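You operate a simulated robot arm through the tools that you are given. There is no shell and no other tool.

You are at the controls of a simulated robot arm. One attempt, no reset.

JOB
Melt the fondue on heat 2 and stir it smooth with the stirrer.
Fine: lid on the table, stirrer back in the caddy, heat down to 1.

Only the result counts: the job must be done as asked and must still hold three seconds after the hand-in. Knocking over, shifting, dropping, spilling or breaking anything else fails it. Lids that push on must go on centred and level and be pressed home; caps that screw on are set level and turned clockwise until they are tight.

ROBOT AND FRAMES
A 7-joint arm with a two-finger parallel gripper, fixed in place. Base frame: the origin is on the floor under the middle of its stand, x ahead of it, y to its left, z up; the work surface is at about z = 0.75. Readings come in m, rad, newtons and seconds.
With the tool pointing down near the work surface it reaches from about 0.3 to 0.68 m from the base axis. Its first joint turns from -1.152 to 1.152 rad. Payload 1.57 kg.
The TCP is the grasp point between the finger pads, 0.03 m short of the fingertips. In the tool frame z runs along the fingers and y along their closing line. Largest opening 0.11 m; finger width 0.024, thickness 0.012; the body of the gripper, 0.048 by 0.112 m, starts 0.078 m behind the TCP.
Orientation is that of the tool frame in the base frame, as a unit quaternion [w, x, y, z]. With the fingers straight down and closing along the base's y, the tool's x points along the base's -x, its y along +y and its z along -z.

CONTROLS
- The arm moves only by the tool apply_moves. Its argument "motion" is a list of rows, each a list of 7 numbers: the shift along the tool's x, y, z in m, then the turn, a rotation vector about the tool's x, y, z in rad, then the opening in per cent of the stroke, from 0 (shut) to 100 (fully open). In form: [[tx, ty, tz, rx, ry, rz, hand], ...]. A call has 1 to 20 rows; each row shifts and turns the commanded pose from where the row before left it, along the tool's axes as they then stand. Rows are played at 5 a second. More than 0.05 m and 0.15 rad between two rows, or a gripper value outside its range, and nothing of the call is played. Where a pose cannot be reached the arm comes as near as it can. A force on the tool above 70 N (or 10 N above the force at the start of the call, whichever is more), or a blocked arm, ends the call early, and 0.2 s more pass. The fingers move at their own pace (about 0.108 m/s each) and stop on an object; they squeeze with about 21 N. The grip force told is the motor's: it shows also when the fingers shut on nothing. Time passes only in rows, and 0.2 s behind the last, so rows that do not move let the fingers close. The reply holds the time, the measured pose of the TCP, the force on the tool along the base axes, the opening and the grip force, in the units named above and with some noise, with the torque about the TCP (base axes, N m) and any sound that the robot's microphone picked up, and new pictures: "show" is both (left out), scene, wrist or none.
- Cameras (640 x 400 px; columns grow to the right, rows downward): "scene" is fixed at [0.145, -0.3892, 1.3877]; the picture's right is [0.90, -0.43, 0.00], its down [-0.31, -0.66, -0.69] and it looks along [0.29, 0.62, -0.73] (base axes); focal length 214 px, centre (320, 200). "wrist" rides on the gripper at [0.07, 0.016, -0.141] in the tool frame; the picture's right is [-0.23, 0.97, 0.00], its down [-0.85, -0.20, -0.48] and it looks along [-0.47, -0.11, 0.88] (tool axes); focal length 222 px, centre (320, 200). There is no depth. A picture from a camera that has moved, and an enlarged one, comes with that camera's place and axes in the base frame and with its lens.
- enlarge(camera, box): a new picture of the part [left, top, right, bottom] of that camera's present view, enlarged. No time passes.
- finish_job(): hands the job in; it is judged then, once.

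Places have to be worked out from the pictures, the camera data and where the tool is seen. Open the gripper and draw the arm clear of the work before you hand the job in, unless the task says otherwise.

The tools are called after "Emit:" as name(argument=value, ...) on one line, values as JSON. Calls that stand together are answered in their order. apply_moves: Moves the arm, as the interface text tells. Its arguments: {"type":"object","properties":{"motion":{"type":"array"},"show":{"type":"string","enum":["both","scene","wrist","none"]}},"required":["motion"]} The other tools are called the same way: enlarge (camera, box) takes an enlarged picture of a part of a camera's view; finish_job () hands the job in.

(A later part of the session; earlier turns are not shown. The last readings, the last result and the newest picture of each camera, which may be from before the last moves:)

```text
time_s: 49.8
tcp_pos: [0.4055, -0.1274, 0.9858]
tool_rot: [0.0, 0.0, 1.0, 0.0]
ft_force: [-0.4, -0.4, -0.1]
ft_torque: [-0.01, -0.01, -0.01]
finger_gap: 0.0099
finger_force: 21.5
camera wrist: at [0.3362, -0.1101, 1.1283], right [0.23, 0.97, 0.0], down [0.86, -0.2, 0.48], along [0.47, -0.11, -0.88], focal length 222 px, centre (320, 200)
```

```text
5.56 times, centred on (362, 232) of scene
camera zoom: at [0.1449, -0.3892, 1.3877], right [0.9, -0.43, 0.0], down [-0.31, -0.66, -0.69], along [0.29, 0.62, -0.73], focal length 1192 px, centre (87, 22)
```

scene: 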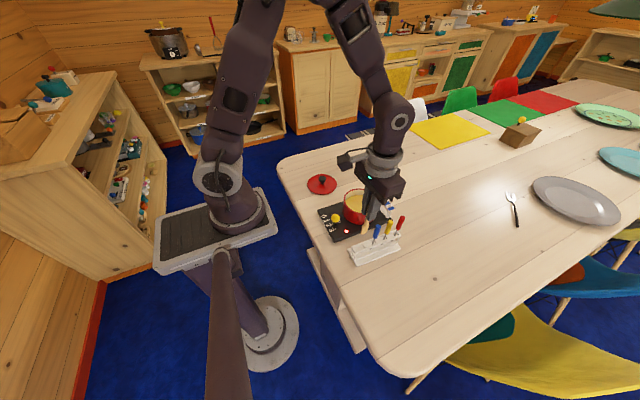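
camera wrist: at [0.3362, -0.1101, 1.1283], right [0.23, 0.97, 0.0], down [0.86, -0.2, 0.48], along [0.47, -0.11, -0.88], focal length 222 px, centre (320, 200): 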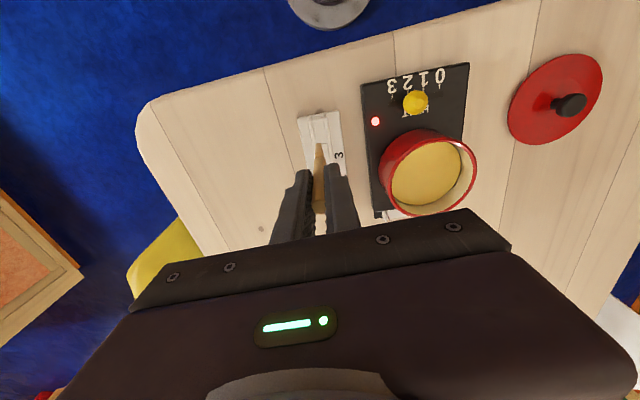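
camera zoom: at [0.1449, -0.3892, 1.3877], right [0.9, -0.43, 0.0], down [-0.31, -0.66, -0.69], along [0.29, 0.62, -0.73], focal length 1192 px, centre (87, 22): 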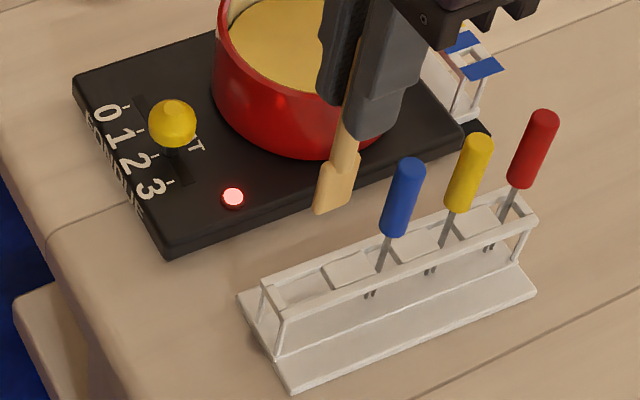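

The view shows the arm about 2 mm further in +x than when I lifted the stirrer (caddy 4 px higher in the wrist view, reading 0.4055 vs ~0.402). I wait a moment and re-check before inserting.

Emit:
apply_moves(motion=[[0, 0, 0, 0, 0, 0, 0], [0, 0, 0, 0, 0, 0, 0], [0, 0, 0, 0, 0, 0, 0]], show="wrist")

Emit:
enlarge(camera="wrist", box=[240, 90, 400, 210])

Emit:
enlarge(camera="scene", box=[312, 196, 412, 268])

```text
time_s: 50.6
tcp_pos: [0.4047, -0.1267, 0.9863]
tool_rot: [0.0, 0.0, 1.0, -0.001]
ft_force: [-0.4, 0.2, 1.4]
ft_torque: [0.0, 0.0, -0.02]
finger_gap: 0.0102
finger_force: 20.9
camera wrist: at [0.3363, -0.11, 1.1283], right [0.23, 0.97, 0.0], down [0.85, -0.2, 0.48], along [0.47, -0.11, -0.88], focal length 222 px, centre (320, 200)
```

wrist: 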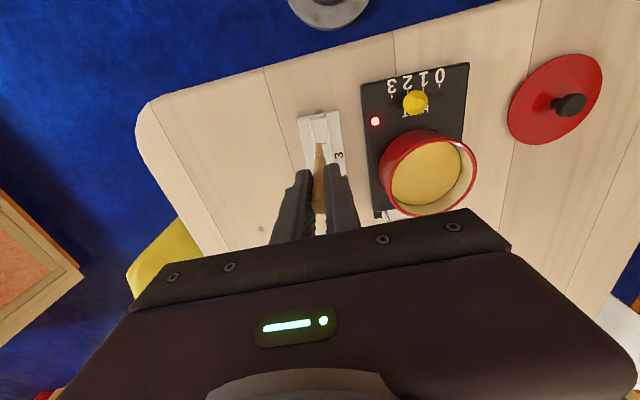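

```text
3.33 times, centred on (320, 150) of wrist
camera zoom: at [0.3363, -0.11, 1.1283], right [0.23, 0.97, 0.0], down [0.85, -0.2, 0.48], along [0.47, -0.11, -0.88], focal length 740 px, centre (320, 367)
```

zoom: 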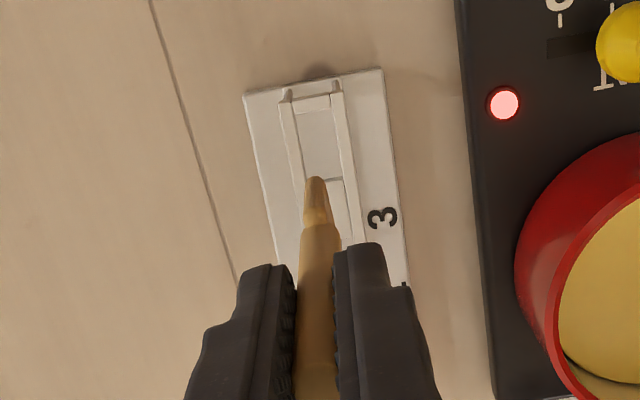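

```text
5.56 times, centred on (362, 232) of scene
camera zoom: at [0.145, -0.3892, 1.3877], right [0.9, -0.43, 0.0], down [-0.31, -0.66, -0.69], along [0.29, 0.62, -0.73], focal length 1192 px, centre (87, 22)
```

zoom: 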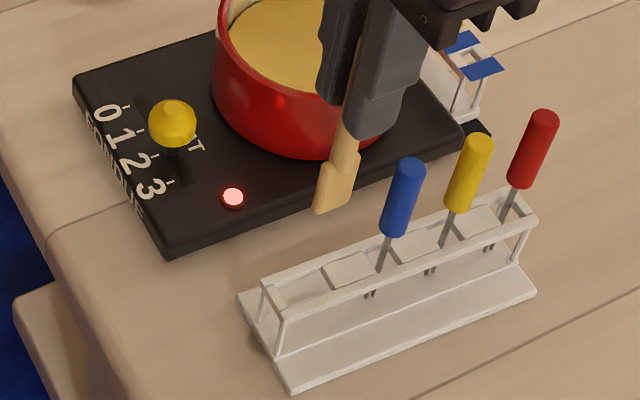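

The offset is steady: about +2 mm in x (the lamp and "3" label shifted ~4.5 px). I correct by −2.2 mm in x and compare again with the picture taken at lift-out.

Emit:
apply_moves(motion=[[0.0022, -0.0004, 0, 0, 0, 0, 0], [0, 0, 0, 0, 0, 0, 0], [0, 0, 0, 0, 0, 0, 0]], show="wrist")

Emit:
enlarge(camera="wrist", box=[240, 90, 400, 210])

Emit:
enlarge(camera="scene", box=[312, 196, 412, 268])

```text
time_s: 51.4
tcp_pos: [0.402, -0.1275, 0.9879]
tool_rot: [0.0, 0.0, 1.0, 0.0]
ft_force: [0.3, -0.2, 0.0]
ft_torque: [0.0, -0.02, -0.02]
finger_gap: 0.0102
finger_force: 21.1
camera wrist: at [0.3333, -0.11, 1.1287], right [0.23, 0.97, 0.0], down [0.85, -0.2, 0.48], along [0.47, -0.11, -0.88], focal length 222 px, centre (320, 200)
```

wrist: 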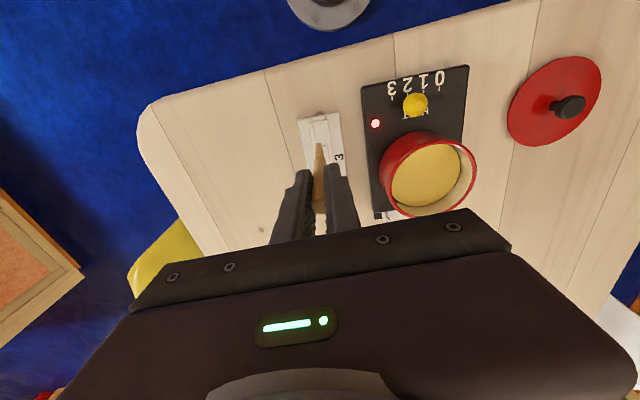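

```text
3.33 times, centred on (320, 150) of wrist
camera zoom: at [0.3333, -0.11, 1.1287], right [0.23, 0.97, 0.0], down [0.85, -0.2, 0.48], along [0.47, -0.11, -0.88], focal length 740 px, centre (320, 367)
```

zoom: 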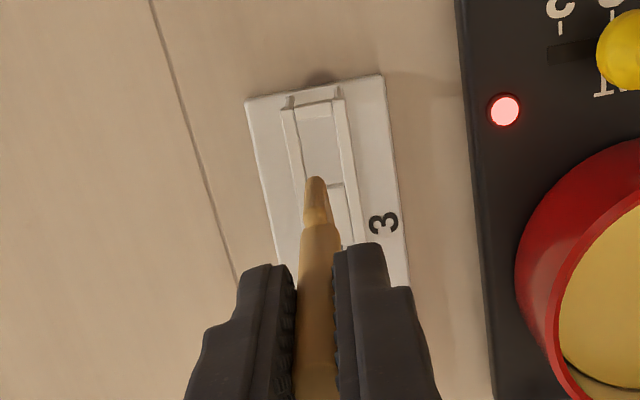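

```text
5.56 times, centred on (362, 232) of scene
camera zoom: at [0.145, -0.3892, 1.3877], right [0.9, -0.43, 0.0], down [-0.31, -0.66, -0.69], along [0.29, 0.62, -0.73], focal length 1192 px, centre (87, 22)
```

zoom: 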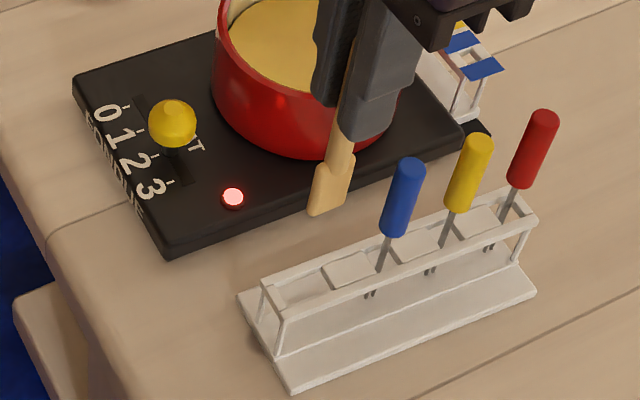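

Now it is ~3 px (≈1 mm) past the original in the other direction. I trim back +1 mm in x.

Emit:
apply_moves(motion=[[-0.0009, 0, 0, 0, 0, 0, 0], [0, 0, 0, 0, 0, 0, 0], [0, 0, 0, 0, 0, 0, 0]], show="wrist")

Emit:
enlarge(camera="wrist", box=[240, 90, 400, 210])

Emit:
enlarge(camera="scene", box=[312, 196, 412, 268])

```text
time_s: 52.2
tcp_pos: [0.4013, -0.1268, 0.9876]
tool_rot: [0.0, 0.0, 1.0, 0.0]
ft_force: [-0.8, -0.4, -1.3]
ft_torque: [0.01, 0.0, 0.02]
finger_gap: 0.0103
finger_force: 21.2
camera wrist: at [0.3336, -0.1099, 1.1288], right [0.23, 0.97, 0.0], down [0.85, -0.2, 0.48], along [0.47, -0.11, -0.88], focal length 222 px, centre (320, 200)
```

wrist: 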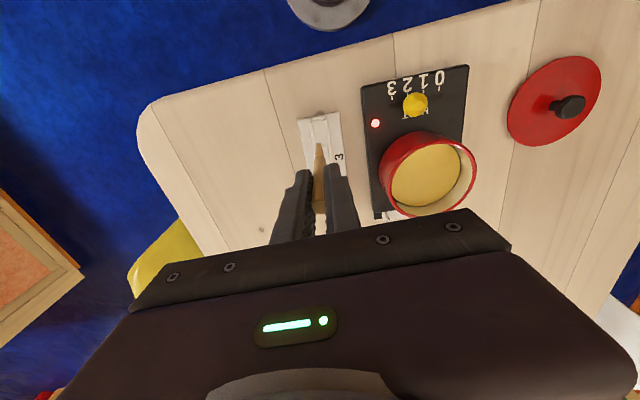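

```text
3.33 times, centred on (320, 150) of wrist
camera zoom: at [0.3336, -0.1099, 1.1288], right [0.23, 0.97, 0.0], down [0.85, -0.2, 0.48], along [0.47, -0.11, -0.88], focal length 740 px, centre (320, 367)
```

zoom: 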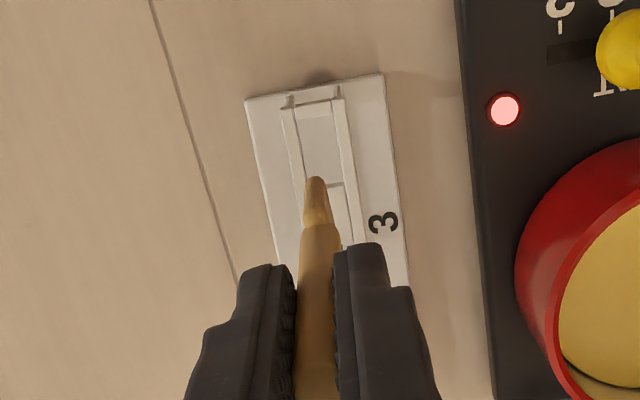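

```text
5.56 times, centred on (362, 232) of scene
camera zoom: at [0.145, -0.3892, 1.3877], right [0.9, -0.43, 0.0], down [-0.31, -0.66, -0.69], along [0.29, 0.62, -0.73], focal length 1192 px, centre (87, 22)
```

zoom: 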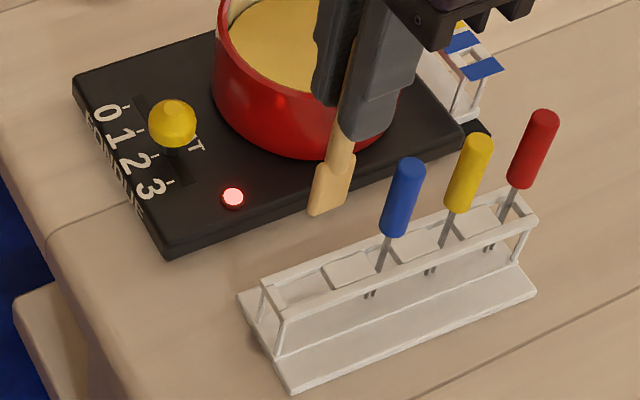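

Close to the original now. Before inserting I zoom strongly on slot and paddle to check the clearances in x and y.

Emit:
enlarge(camera="wrist", box=[295, 105, 345, 155])

Emit:
enlarge(camera="scene", box=[350, 216, 400, 264])

```text
8.00 times, centred on (320, 130) of wrist
camera zoom: at [0.3336, -0.1099, 1.1288], right [0.23, 0.97, 0.0], down [0.85, -0.2, 0.48], along [0.47, -0.11, -0.88], focal length 1777 px, centre (320, 760)
```

zoom: 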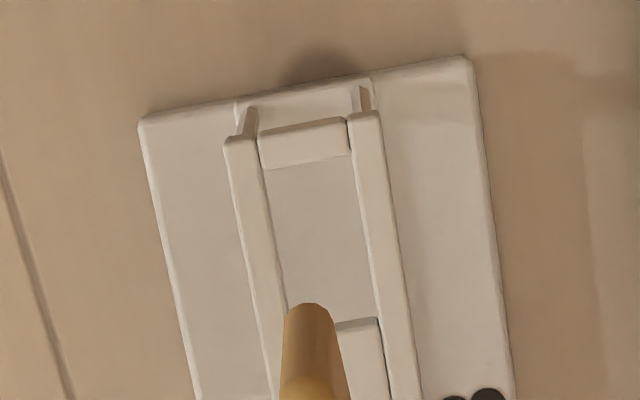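

```text
8.33 times, centred on (375, 240) of scene
camera zoom: at [0.145, -0.3892, 1.3877], right [0.9, -0.43, 0.0], down [-0.31, -0.66, -0.69], along [0.29, 0.62, -0.73], focal length 1787 px, centre (-138, -133)
```

zoom: 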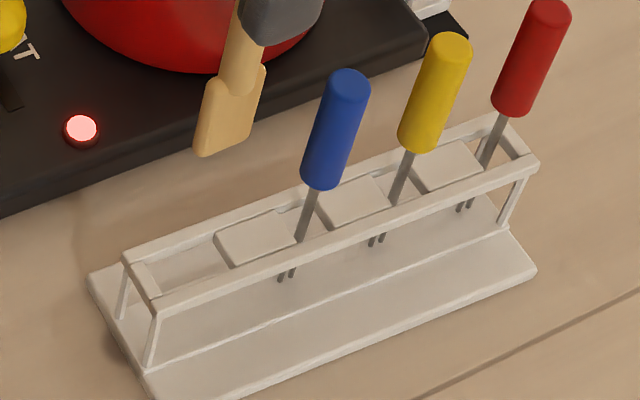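

The slot is ≈0.029 × 0.015 m and the paddle ≈0.020 × 0.006 m; I'm within ~2 mm of the slot centre, so there's clearance all round. I shift 1 mm toward the centre and lower the stirrer, slowly through the slot.

Emit:
apply_moves(motion=[[-0.001, -0.0004, 0.02, 0, 0, 0, 0], [0, 0, 0.025, 0, 0, 0, 0], [0, 0, 0.02, 0, 0, 0, 0], [0, 0, 0.01, 0, 0, 0, 0], [0, 0, 0, 0, 0, 0, 0]], show="both")

Emit:
enlarge(camera="wrist", box=[280, 110, 360, 170])

Emit:
enlarge(camera="scene", box=[340, 216, 400, 264])

```text
time_s: 53.4
tcp_pos: [0.4032, -0.1266, 0.9134]
tool_rot: [0.0, 0.001, 1.0, 0.0]
ft_force: [0.3, -1.0, -0.9]
ft_torque: [0.01, 0.0, 0.02]
finger_gap: 0.0102
finger_force: 21.0
camera wrist: at [0.3342, -0.1099, 1.0544], right [0.23, 0.97, 0.0], down [0.86, -0.2, 0.48], along [0.47, -0.11, -0.88], focal length 222 px, centre (320, 200)
```

scene: 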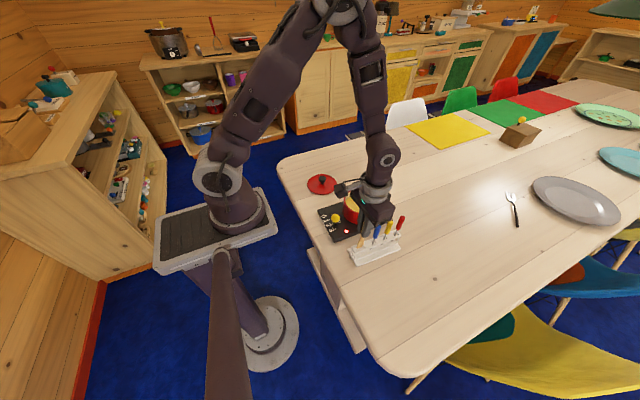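
wrist: 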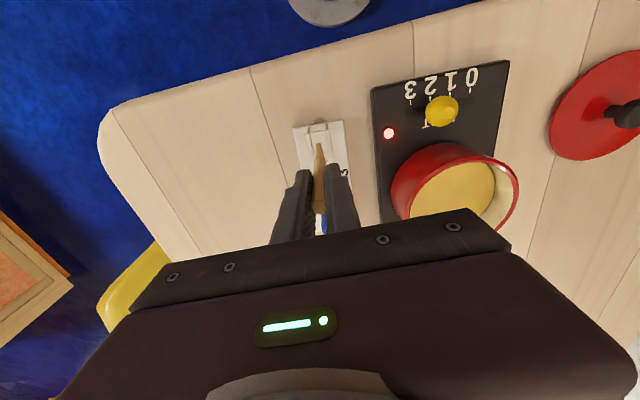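

```text
6.67 times, centred on (320, 140) of wrist
camera zoom: at [0.3342, -0.1099, 1.0544], right [0.23, 0.97, 0.0], down [0.86, -0.2, 0.48], along [0.47, -0.11, -0.88], focal length 1481 px, centre (320, 600)
```

zoom: 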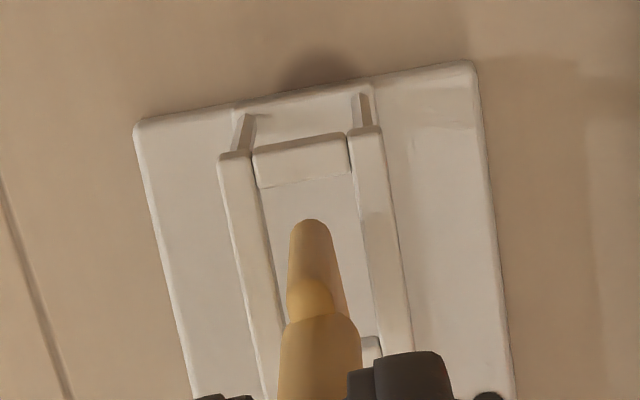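

```text
8.33 times, centred on (370, 240) of scene
camera zoom: at [0.145, -0.3892, 1.3877], right [0.9, -0.43, 0.0], down [-0.31, -0.66, -0.69], along [0.29, 0.62, -0.73], focal length 1787 px, centre (-97, -133)
```

zoom: 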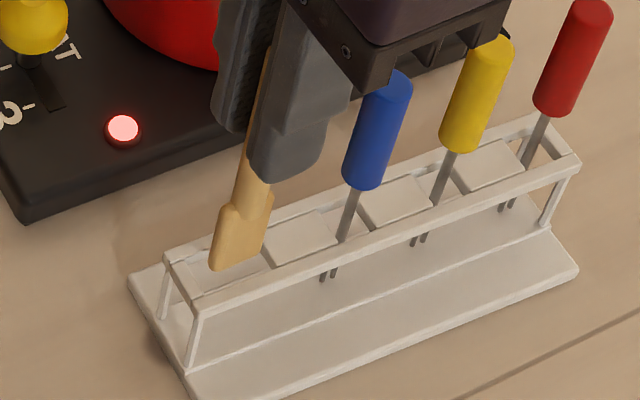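

The paddle end is just above the slot, centred between rails and with clearance to end bar and block. I lower further in 1 cm steps.

Emit:
apply_moves(motion=[[0, 0, 0.008, 0, 0, 0, 0], [0, 0, 0.01, 0, 0, 0, 0], [0, 0, 0.01, 0, 0, 0, 0], [0, 0, 0.01, 0, 0, 0, 0], [0, 0, 0, 0, 0, 0, 0]], show="both")

Emit:
enlarge(camera="wrist", box=[280, 110, 360, 170])

Emit:
enlarge(camera="scene", box=[340, 216, 400, 264])

```text
time_s: 54.6
tcp_pos: [0.4023, -0.1265, 0.8734]
tool_rot: [0.001, 0.0, 1.0, -0.001]
ft_force: [0.0, -0.7, -0.5]
ft_torque: [0.0, 0.0, 0.0]
finger_gap: 0.0105
finger_force: 20.8
camera wrist: at [0.3343, -0.1103, 1.0156], right [0.23, 0.97, 0.0], down [0.86, -0.2, 0.48], along [0.47, -0.11, -0.88], focal length 222 px, centre (320, 200)
```

scene: 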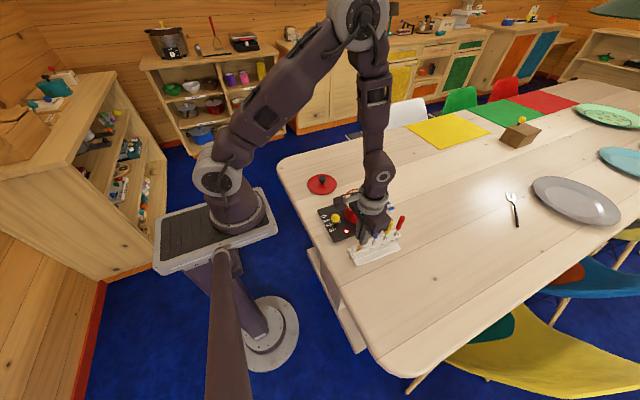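
wrist: 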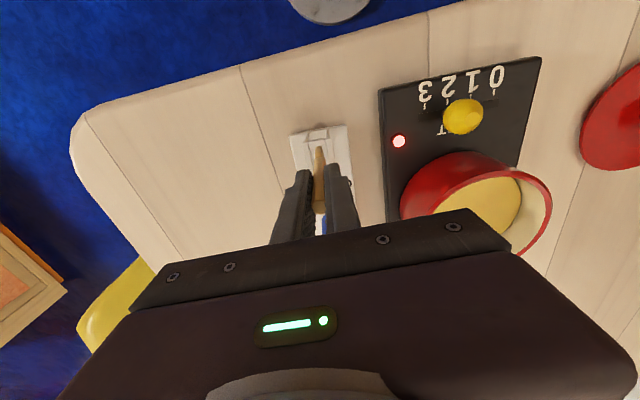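

```text
6.67 times, centred on (320, 140) of wrist
camera zoom: at [0.3343, -0.1103, 1.0156], right [0.23, 0.97, 0.0], down [0.86, -0.2, 0.48], along [0.47, -0.11, -0.88], focal length 1481 px, centre (320, 600)
```

zoom: 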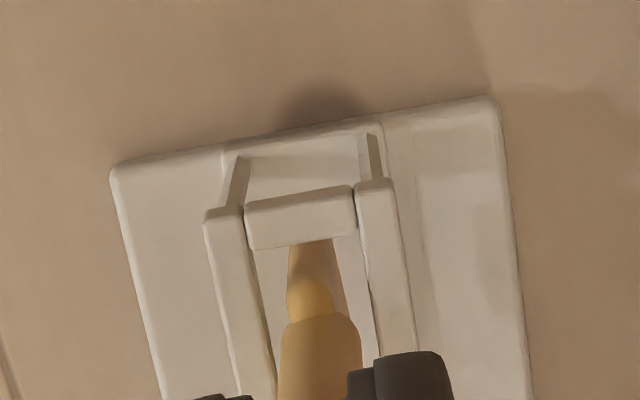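

```text
8.33 times, centred on (370, 240) of scene
camera zoom: at [0.145, -0.3892, 1.3877], right [0.9, -0.43, 0.0], down [-0.31, -0.66, -0.69], along [0.29, 0.62, -0.73], focal length 1787 px, centre (-97, -133)
```

zoom: 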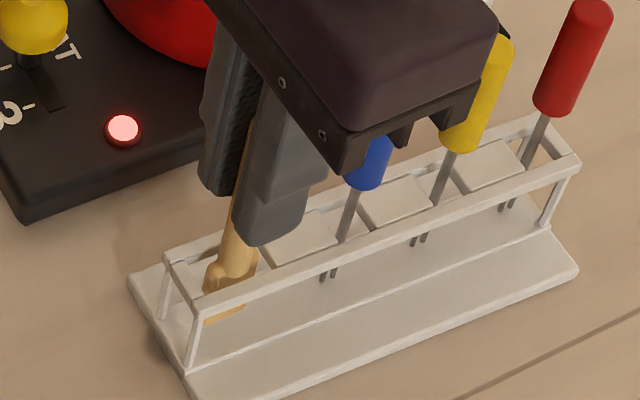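

The paddle is in the slot with no contact force. I lower the last millimetres in small steps until it stands on the caddy base.

Emit:
apply_moves(motion=[[0, 0, 0.003, 0, 0, 0, 0], [0, 0, 0.002, 0, 0, 0, 0], [0, 0, 0, 0, 0, 0, 0]], show="none")

Emit:
apply_moves(motion=[[0, 0, 0.001, 0, 0, 0, 0], [0, 0, 0, 0, 0, 0, 0]], show="none")

Emit:
apply_moves(motion=[[0, 0, 0.001, 0, 0, 0, 0], [0, 0, 0, 0, 0, 0, 0]], show="scene")

Emit:
enlarge(camera="scene", box=[340, 216, 400, 264])

```text
time_s: 55.4
tcp_pos: [0.4024, -0.1276, 0.8695]
tool_rot: [0.0, 0.0, 1.0, 0.0]
ft_force: [-0.1, -0.2, 0.1]
ft_torque: [-0.01, 0.0, -0.02]
finger_gap: 0.0102
finger_force: 21.3
```

```text
time_s: 56.0
tcp_pos: [0.4026, -0.1295, 0.8681]
tool_rot: [0.0, 0.001, 1.0, 0.0]
ft_force: [-0.2, -0.2, -0.4]
ft_torque: [-0.01, -0.02, 0.05]
finger_gap: 0.0102
finger_force: 21.1
```

```text
time_s: 56.6
tcp_pos: [0.4025, -0.1269, 0.8676]
tool_rot: [0.0, 0.0, 1.0, 0.001]
ft_force: [-1.0, 0.1, 0.1]
ft_torque: [0.01, 0.0, -0.03]
finger_gap: 0.0102
finger_force: 21.2
```

scene: 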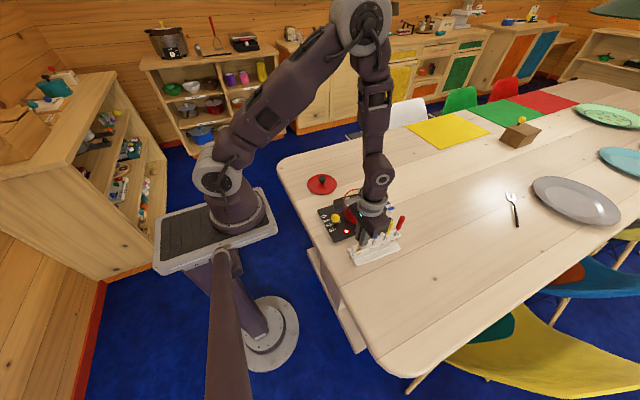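

```text
8.33 times, centred on (370, 240) of scene
camera zoom: at [0.145, -0.3892, 1.3877], right [0.9, -0.43, 0.0], down [-0.31, -0.66, -0.69], along [0.29, 0.62, -0.73], focal length 1787 px, centre (-97, -133)
```

zoom: 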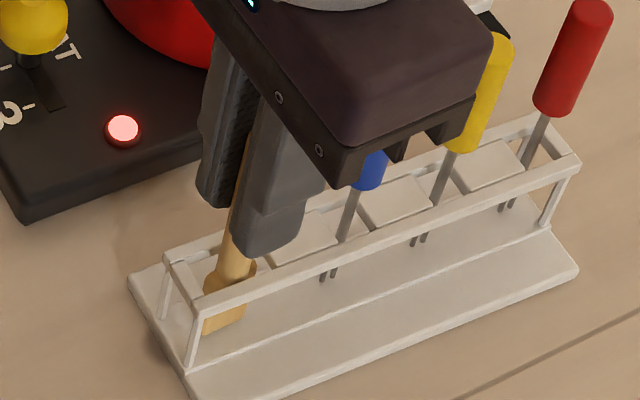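

Nearly at the original height, no contact yet. Two more 1 mm steps with force check.

Emit:
apply_moves(motion=[[0, 0, 0.001, 0, 0, 0, 0], [0, 0, 0, 0, 0, 0, 0], [0, 0, 0, 0, 0, 0, 0]], show="none")

Emit:
apply_moves(motion=[[0, 0, 0.001, 0, 0, 0, 0], [0, 0, 0, 0, 0, 0, 0], [0, 0, 0, 0, 0, 0, 0]], show="none")

```text
time_s: 57.4
tcp_pos: [0.4038, -0.1273, 0.8654]
tool_rot: [0.0, 0.0, 1.0, 0.001]
ft_force: [0.5, -1.4, 0.9]
ft_torque: [-0.01, 0.02, 0.0]
finger_gap: 0.0104
finger_force: 20.6
```

```text
time_s: 58.2
tcp_pos: [0.4027, -0.1282, 0.8648]
tool_rot: [0.0, 0.0, 1.0, 0.0]
ft_force: [-1.3, 0.5, 9.3]
ft_torque: [0.06, 0.12, 0.01]
finger_gap: 0.0105
finger_force: 21.4
```

Contact (+9 N): the stirrer stands on the caddy base. I relieve 1 mm, open the fingers gently, and check before rising.

Emit:
apply_moves(motion=[[0, 0, -0.001, 0, 0, 0, 0], [0, 0, 0, 0, 0, 0, 12], [0, 0, 0, 0, 0, 0, 20], [0, 0, 0, 0, 0, 0, 30], [0, 0, 0, 0, 0, 0, 45], [0, 0, 0, 0, 0, 0, 45]], show="both")

Emit:
enlarge(camera="wrist", box=[240, 90, 400, 210])

Emit:
enlarge(camera="scene", box=[340, 216, 400, 264])

```text
time_s: 59.6
tcp_pos: [0.4024, -0.1278, 0.866]
tool_rot: [0.0, 0.0, 1.0, 0.0]
ft_force: [-0.4, -0.7, 1.1]
ft_torque: [-0.02, 0.01, 0.02]
finger_gap: 0.0496
finger_force: 0.1
camera wrist: at [0.3344, -0.1108, 1.0078], right [0.23, 0.97, 0.0], down [0.85, -0.2, 0.48], along [0.47, -0.11, -0.88], focal length 222 px, centre (320, 200)
```

scene: 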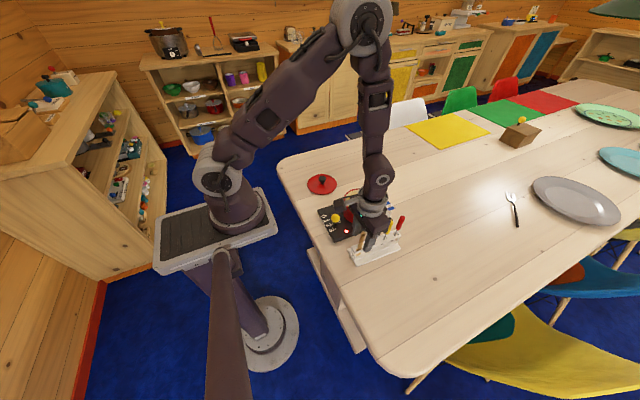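
wrist: 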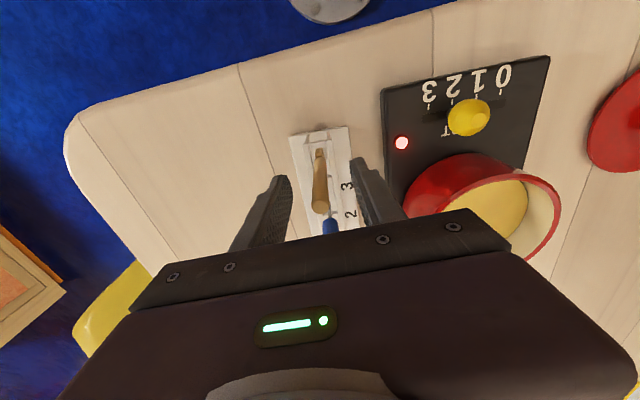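

```text
3.33 times, centred on (320, 150) of wrist
camera zoom: at [0.3344, -0.1108, 1.0078], right [0.23, 0.97, 0.0], down [0.85, -0.2, 0.48], along [0.47, -0.11, -0.88], focal length 740 px, centre (320, 367)
```

zoom: 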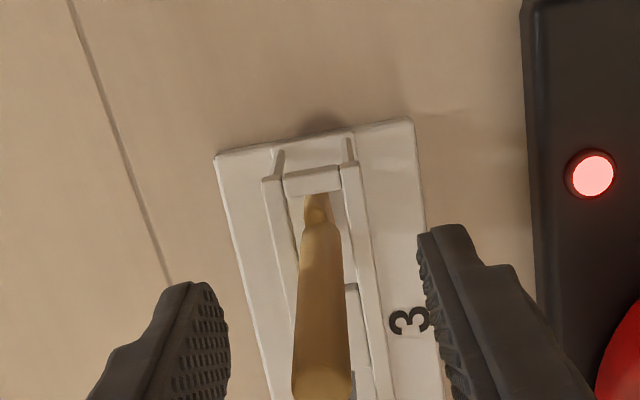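

```text
8.33 times, centred on (370, 240) of scene
camera zoom: at [0.145, -0.3892, 1.3877], right [0.9, -0.43, 0.0], down [-0.31, -0.66, -0.69], along [0.29, 0.62, -0.73], focal length 1787 px, centre (-97, -133)
```

zoom: 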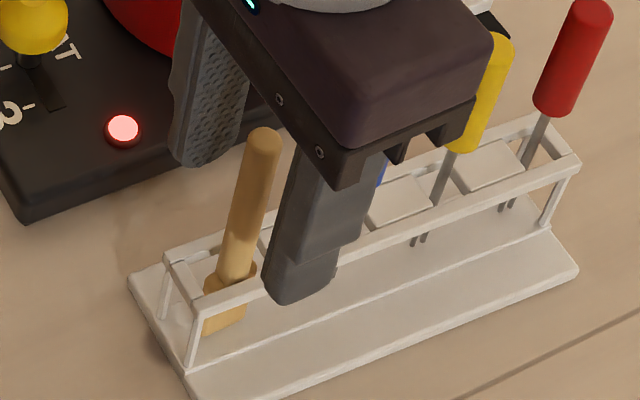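

The stirrer stands upright in its slot as before. I rise straight up, then travel back over the heat knob at (0.3945, 0.009).

Emit:
apply_moves(motion=[[0, 0, -0.02, 0, 0, 0, 45], [0, 0, -0.035, 0, 0, 0, 45], [0, 0, -0.04, 0, 0, 0, 45], [0, 0, -0.035, 0, 0, 0, 45], [0.002, 0.03, 0, 0, 0, 0, 45], [0.002, 0.035, 0, 0, 0, 0, 45], [0.002, 0.035, 0.02, 0, 0, 0, 45], [0.0025, 0.0367, 0.04, 0, 0, 0, 45], [0, 0, 0.045, 0, 0, 0, 45], [0, 0, 0.005, 0, 0, 0, 45], [0, 0, 0, 0, 0, 0, 45]], show="both")

Emit:
enlarge(camera="wrist", box=[220, 60, 420, 210])

Emit:
enlarge(camera="scene", box=[310, 186, 410, 268])

```text
refused: row 8 steps farther than a row can; nothing moved
```

```text
2.67 times, centred on (320, 135) of wrist
camera zoom: at [0.3344, -0.1108, 1.0078], right [0.23, 0.97, 0.0], down [0.85, -0.2, 0.48], along [0.47, -0.11, -0.88], focal length 592 px, centre (320, 373)
```

zoom: 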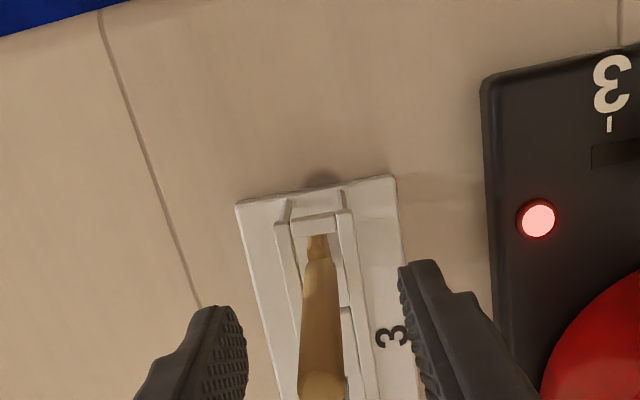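

```text
4.88 times, centred on (360, 227) of scene
camera zoom: at [0.145, -0.3892, 1.3877], right [0.9, -0.43, 0.0], down [-0.31, -0.66, -0.69], along [0.29, 0.62, -0.73], focal length 1046 px, centre (125, 68)
```

zoom: 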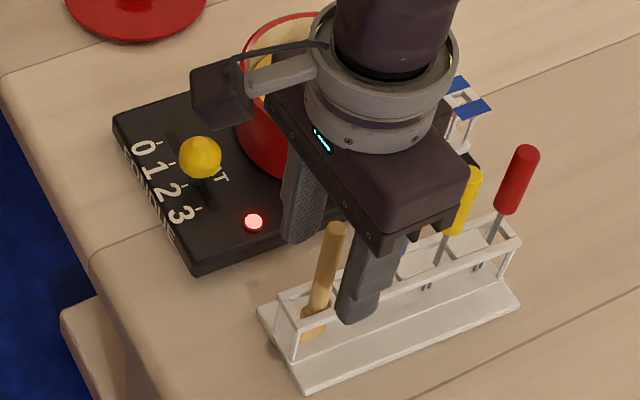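

That call was refused because one row exceeded 0.05 m; nothing moved. I resend with the steps split up.

Emit:
apply_moves(motion=[[0, 0, -0.02, 0, 0, 0, 45], [0, 0, -0.035, 0, 0, 0, 45], [0, 0, -0.04, 0, 0, 0, 45], [0, 0, -0.035, 0, 0, 0, 45], [0.002, 0.03, 0, 0, 0, 0, 45], [0.002, 0.035, 0, 0, 0, 0, 45], [0.002, 0.035, 0, 0, 0, 0, 45], [0.0025, 0.0367, 0.01, 0, 0, 0, 45], [0, 0, 0.045, 0, 0, 0, 45], [0, 0, 0.045, 0, 0, 0, 45], [0, 0, 0.01, 0, 0, 0, 45], [0, 0, 0, 0, 0, 0, 45]], show="both")

Emit:
enlarge(camera="wrist", box=[220, 60, 420, 210])

Emit:
enlarge(camera="scene", box=[310, 186, 410, 268])

```text
time_s: 62.2
tcp_pos: [0.3928, 0.0092, 0.8848]
tool_rot: [0.001, 0.0, 1.0, 0.0]
ft_force: [-0.3, 0.0, 0.1]
ft_torque: [0.0, -0.03, 0.0]
finger_gap: 0.0498
finger_force: 0.0
camera wrist: at [0.3242, 0.0255, 1.0278], right [0.23, 0.97, 0.0], down [0.85, -0.2, 0.48], along [0.47, -0.11, -0.88], focal length 222 px, centre (320, 200)
```

scene: 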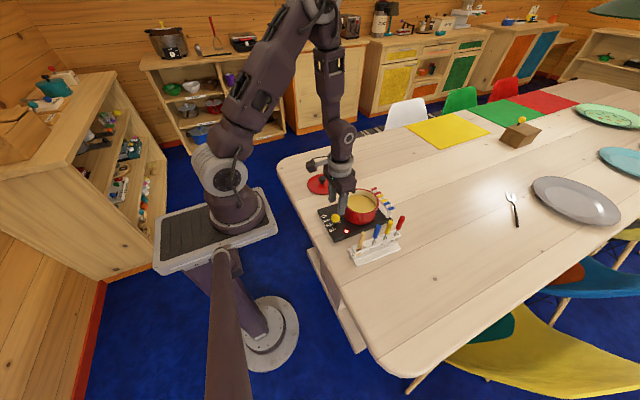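
wrist: 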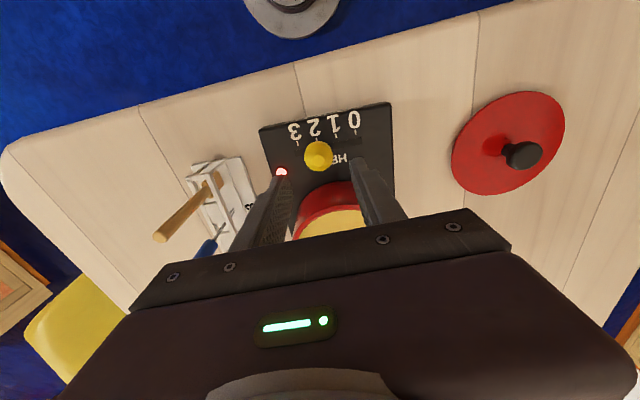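

```text
2.67 times, centred on (320, 135) of wrist
camera zoom: at [0.3242, 0.0255, 1.0278], right [0.23, 0.97, 0.0], down [0.85, -0.2, 0.48], along [0.47, -0.11, -0.88], focal length 592 px, centre (320, 373)
```

zoom: 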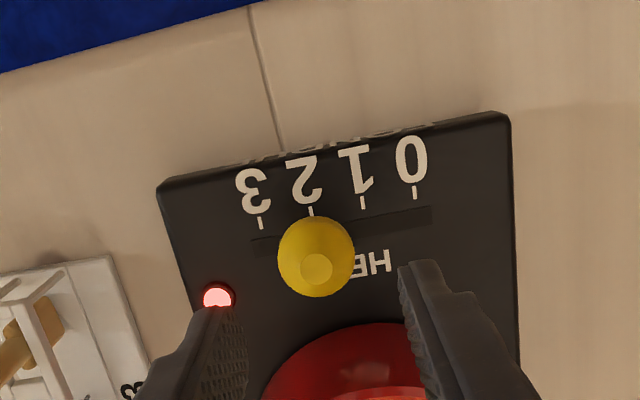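

```text
4.88 times, centred on (360, 227) of scene
camera zoom: at [0.145, -0.3892, 1.3877], right [0.9, -0.43, 0.0], down [-0.31, -0.66, -0.69], along [0.29, 0.62, -0.73], focal length 1046 px, centre (125, 68)
```

zoom: 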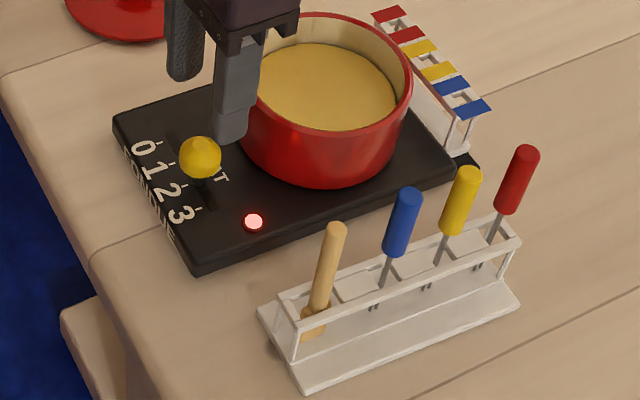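

The knob is centred ~2 mm in −y from the hand. I correct, descend to TCP z ≈ 0.814, and close on the knob.

Emit:
apply_moves(motion=[[0, -0.002, 0.02, 0, 0, 0, 45], [0, 0, 0.025, 0, 0, 0, 45], [0, 0, 0.018, 0, 0, 0, 45], [0, 0, 0.007, 0, 0, 0, 45], [0, 0, 0, 0, 0, 0, 45], [0, 0, 0, 0, 0, 0, 30], [0, 0, 0, 0, 0, 0, 15], [0, 0, 0, 0, 0, 0, 0], [0, 0, 0, 0, 0, 0, 0]], show="both")

Emit:
enlarge(camera="wrist", box=[220, 60, 420, 210])

Emit:
enlarge(camera="scene", box=[300, 170, 390, 240])

```text
time_s: 64.2
tcp_pos: [0.3935, 0.0059, 0.8163]
tool_rot: [0.0, 0.0, 1.0, 0.001]
ft_force: [0.0, 1.3, 0.2]
ft_torque: [0.05, -0.1, 0.01]
finger_gap: 0.0294
finger_force: 21.5
camera wrist: at [0.3251, 0.0236, 0.958], right [0.23, 0.97, 0.0], down [0.86, -0.2, 0.48], along [0.47, -0.11, -0.88], focal length 222 px, centre (320, 200)
```

scene: 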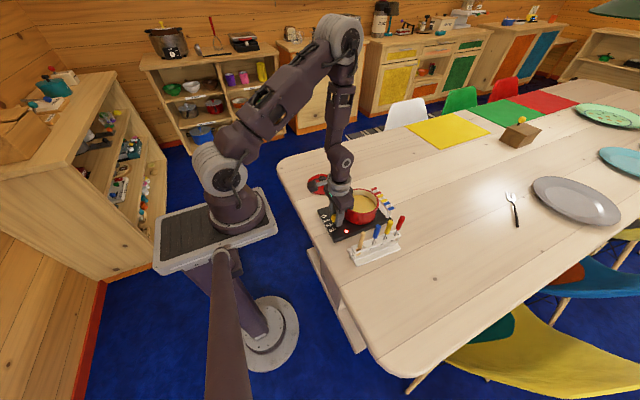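
wrist: 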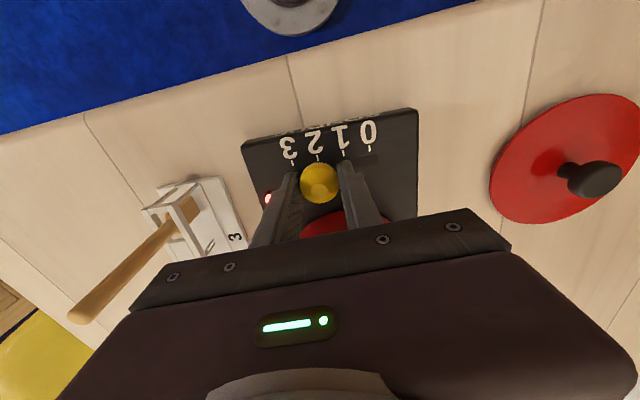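

```text
2.67 times, centred on (320, 135) of wrist
camera zoom: at [0.3251, 0.0236, 0.958], right [0.23, 0.97, 0.0], down [0.86, -0.2, 0.48], along [0.47, -0.11, -0.88], focal length 592 px, centre (320, 373)
```

zoom: 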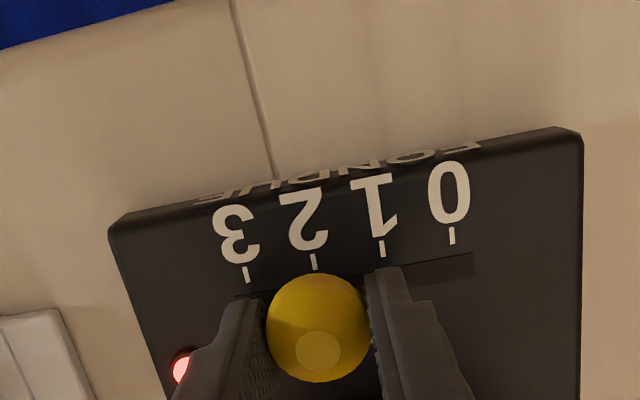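

```text
5.71 times, centred on (345, 205) of scene
camera zoom: at [0.1451, -0.3891, 1.3877], right [0.9, -0.43, 0.0], down [-0.31, -0.66, -0.69], along [0.29, 0.62, -0.73], focal length 1226 px, centre (177, 171)
```

zoom: 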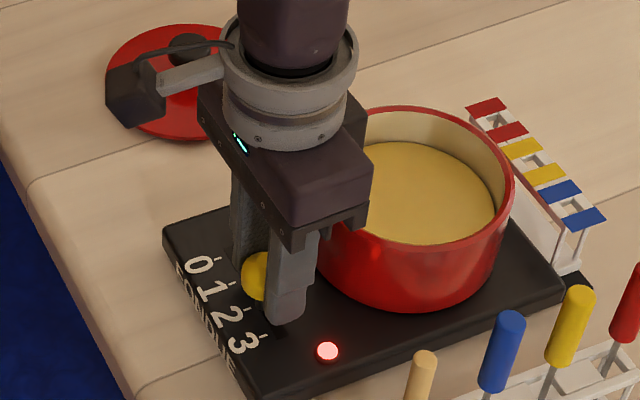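

Gripped at tick 2 (tick 2 is at pixel column 314 in the zoom, same alignment as before). I slide one tick spacing (+0.0222 m in y) to setting 1.

Emit:
apply_moves(motion=[[-0.0001, 0.004, 0, 0, 0, 0, 0], [-0.0002, 0.006, 0, 0, 0, 0, 0], [-0.0003, 0.007, 0, 0, 0, 0, 0], [-0.0002, 0.0052, 0, 0, 0, 0, 0], [0, 0, 0, 0, 0, 0, 0], [0, 0, 0, 0, 0, 0, 0]], show="both")

Emit:
enlarge(camera="wrist", box=[220, 60, 420, 210])

Emit:
enlarge(camera="scene", box=[300, 170, 390, 240])

```text
time_s: 65.6
tcp_pos: [0.3957, 0.0294, 0.8173]
tool_rot: [-0.001, 0.001, 1.0, 0.0]
ft_force: [-7.5, 0.5, 0.6]
ft_torque: [0.0, 0.32, -0.04]
finger_gap: 0.0294
finger_force: 21.4
camera wrist: at [0.3261, 0.0463, 0.9581], right [0.23, 0.97, 0.0], down [0.86, -0.2, 0.48], along [0.47, -0.11, -0.88], focal length 222 px, centre (320, 200)
```

scene: 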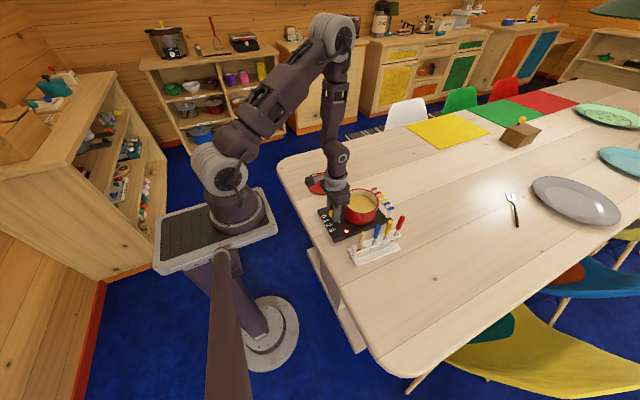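
wrist: 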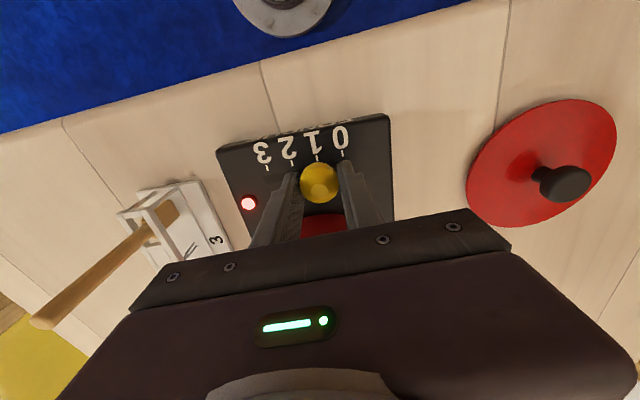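

```text
2.67 times, centred on (320, 135) of wrist
camera zoom: at [0.3261, 0.0463, 0.9581], right [0.23, 0.97, 0.0], down [0.86, -0.2, 0.48], along [0.47, -0.11, -0.88], focal length 592 px, centre (320, 373)
```

zoom: 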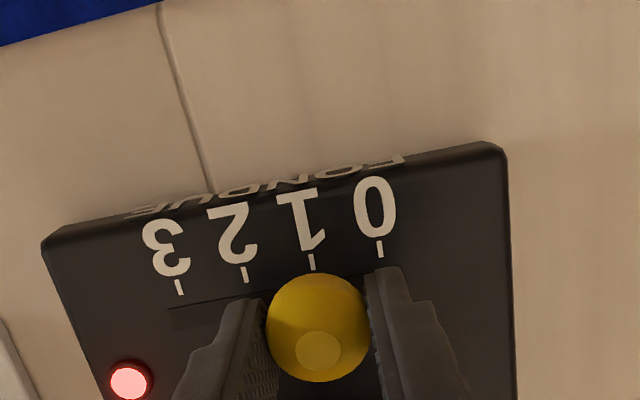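

```text
5.71 times, centred on (345, 205) of scene
camera zoom: at [0.1449, -0.3891, 1.3877], right [0.9, -0.43, 0.0], down [-0.31, -0.66, -0.69], along [0.29, 0.62, -0.73], focal length 1226 px, centre (177, 171)
```

zoom: 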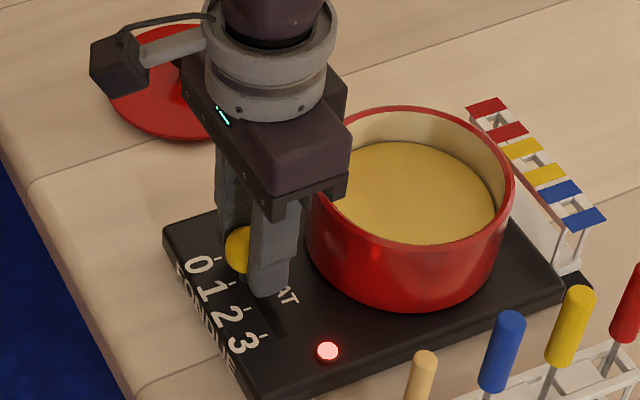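

Tick 1 now lines up with the knob (column 312, same as the earlier alignments). There's a −7.5 N side load in x, so I relax 1 mm in x, then release and rise.

Emit:
apply_moves(motion=[[0.001, 0, 0, 0, 0, 0, 0], [0, 0, 0, 0, 0, 0, 0], [0, 0, 0, 0, 0, 0, 40], [0, 0, 0, 0, 0, 0, 45], [0, 0, 0, 0, 0, 0, 45], [0, 0, -0.02, 0, 0, 0, 45], [0, 0, -0.04, 0, 0, 0, 45], [0, 0, -0.045, 0, 0, 0, 45], [0, 0, -0.045, 0, 0, 0, 45], [0, 0, -0.03, 0, 0, 0, 45], [0, 0, 0, 0, 0, 0, 45]], show="both")

Emit:
enlarge(camera="wrist", box=[220, 80, 420, 230])

Emit:
enlarge(camera="scene", box=[300, 170, 410, 268])

```text
time_s: 68.0
tcp_pos: [0.395, 0.0271, 0.9951]
tool_rot: [0.0, 0.001, 1.0, 0.001]
ft_force: [0.7, -0.2, 0.5]
ft_torque: [-0.01, -0.01, 0.01]
finger_gap: 0.0498
finger_force: 0.1
camera wrist: at [0.327, 0.0446, 1.1375], right [0.23, 0.97, 0.0], down [0.86, -0.2, 0.48], along [0.47, -0.11, -0.88], focal length 222 px, centre (320, 200)
```

scene: 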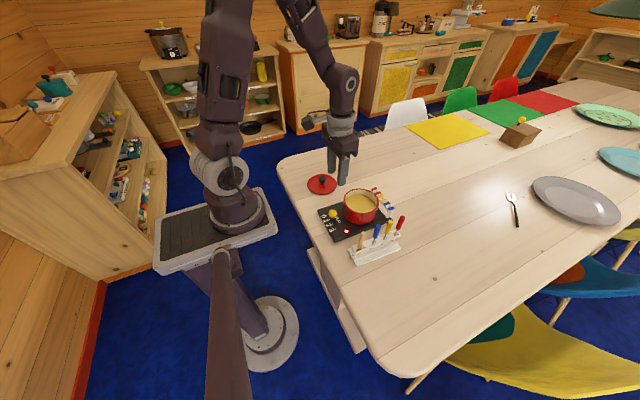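
wrist: 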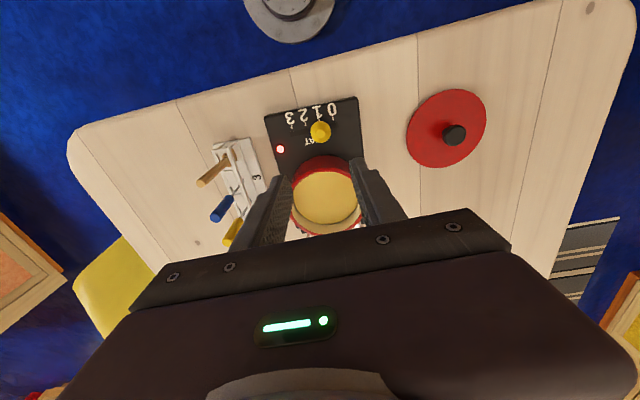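

```text
2.67 times, centred on (320, 155) of wrist
camera zoom: at [0.327, 0.0446, 1.1375], right [0.23, 0.97, 0.0], down [0.86, -0.2, 0.48], along [0.47, -0.11, -0.88], focal length 592 px, centre (320, 320)
```

zoom: 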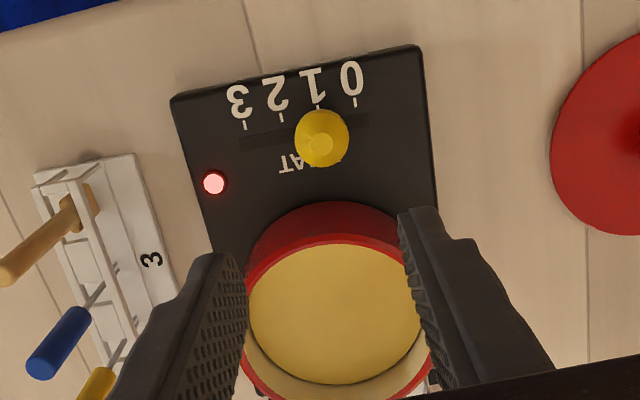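

```text
4.08 times, centred on (355, 219) of scene
camera zoom: at [0.1449, -0.3892, 1.3877], right [0.9, -0.43, 0.0], down [-0.31, -0.66, -0.69], along [0.29, 0.62, -0.73], focal length 875 px, centre (177, 122)
```

zoom: 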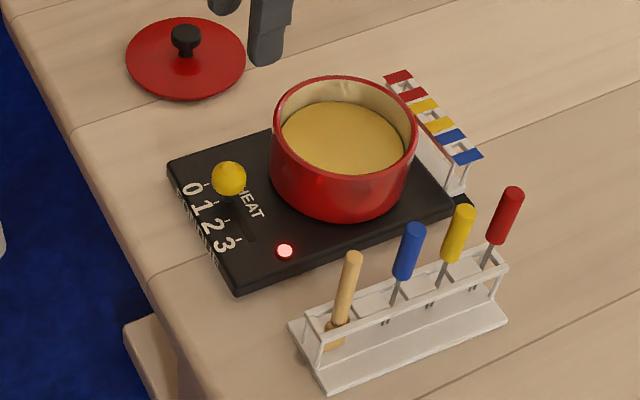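

Everything reads right: knob on tick 1 (within <1 mm), lid on the table, stirrer in the caddy, smooth fondue. I draw the arm up and clear, back to roughly its starting pose.

Emit:
apply_moves(motion=[[0, 0.015, -0.035, 0, 0, 0, 60], [0, 0.02, -0.035, 0, 0, 0, 80], [0, 0.02, -0.035, 0, 0, 0, 100], [0, 0.013, -0.025, 0, 0, 0, 100], [0, 0, 0, 0, 0, 0, 100], [0, 0, 0, 0, 0, 0, 100]], show="both")

Emit:
enlarge(camera="wrist", box=[180, 80, 372, 230])

Emit:
enlarge(camera="scene", box=[300, 170, 428, 270])

```text
time_s: 69.4
tcp_pos: [0.3926, 0.0956, 1.1258]
tool_rot: [-0.001, 0.0, 1.0, 0.0]
ft_force: [1.0, 0.8, 0.4]
ft_torque: [0.0, -0.01, 0.01]
finger_gap: 0.1099
finger_force: 0.0
camera wrist: at [0.3249, 0.1138, 1.2678], right [0.23, 0.97, 0.0], down [0.85, -0.2, 0.48], along [0.47, -0.11, -0.88], focal length 222 px, centre (320, 200)
```

scene: 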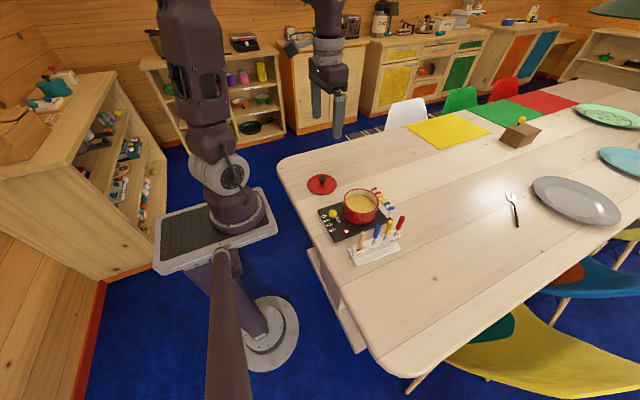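
wrist: 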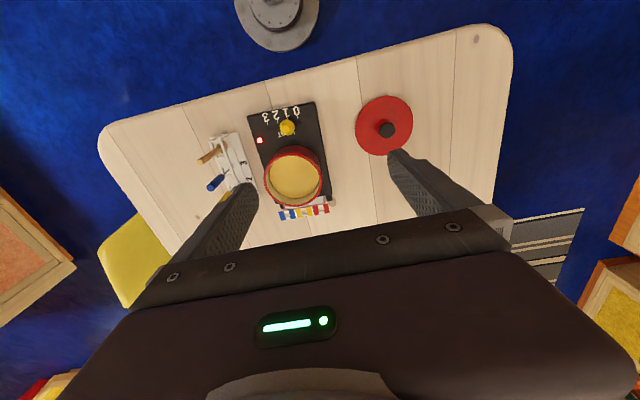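

```text
2.67 times, centred on (276, 155) of wrist
camera zoom: at [0.3249, 0.1138, 1.2678], right [0.23, 0.97, 0.0], down [0.85, -0.2, 0.48], along [0.47, -0.11, -0.88], focal length 592 px, centre (437, 320)
```

zoom: 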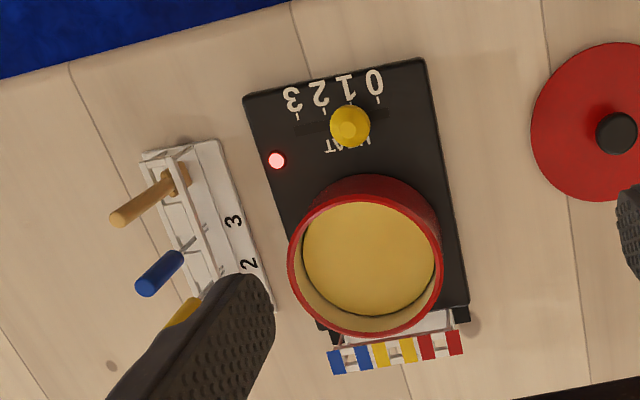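

```text
4.00 times, centred on (364, 220) of scene
camera zoom: at [0.145, -0.3892, 1.3877], right [0.9, -0.43, 0.0], down [-0.31, -0.66, -0.69], along [0.29, 0.62, -0.73], focal length 858 px, centre (144, 120)
```

zoom: 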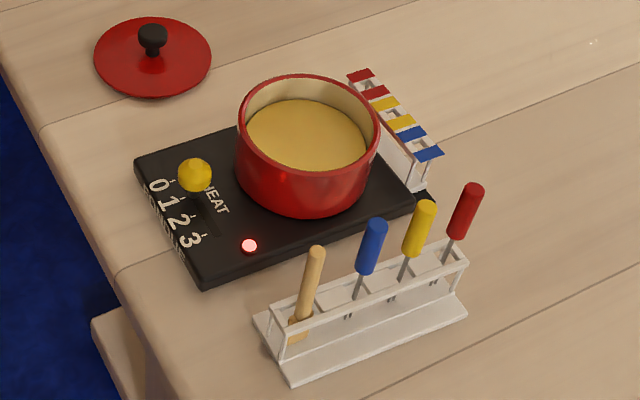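

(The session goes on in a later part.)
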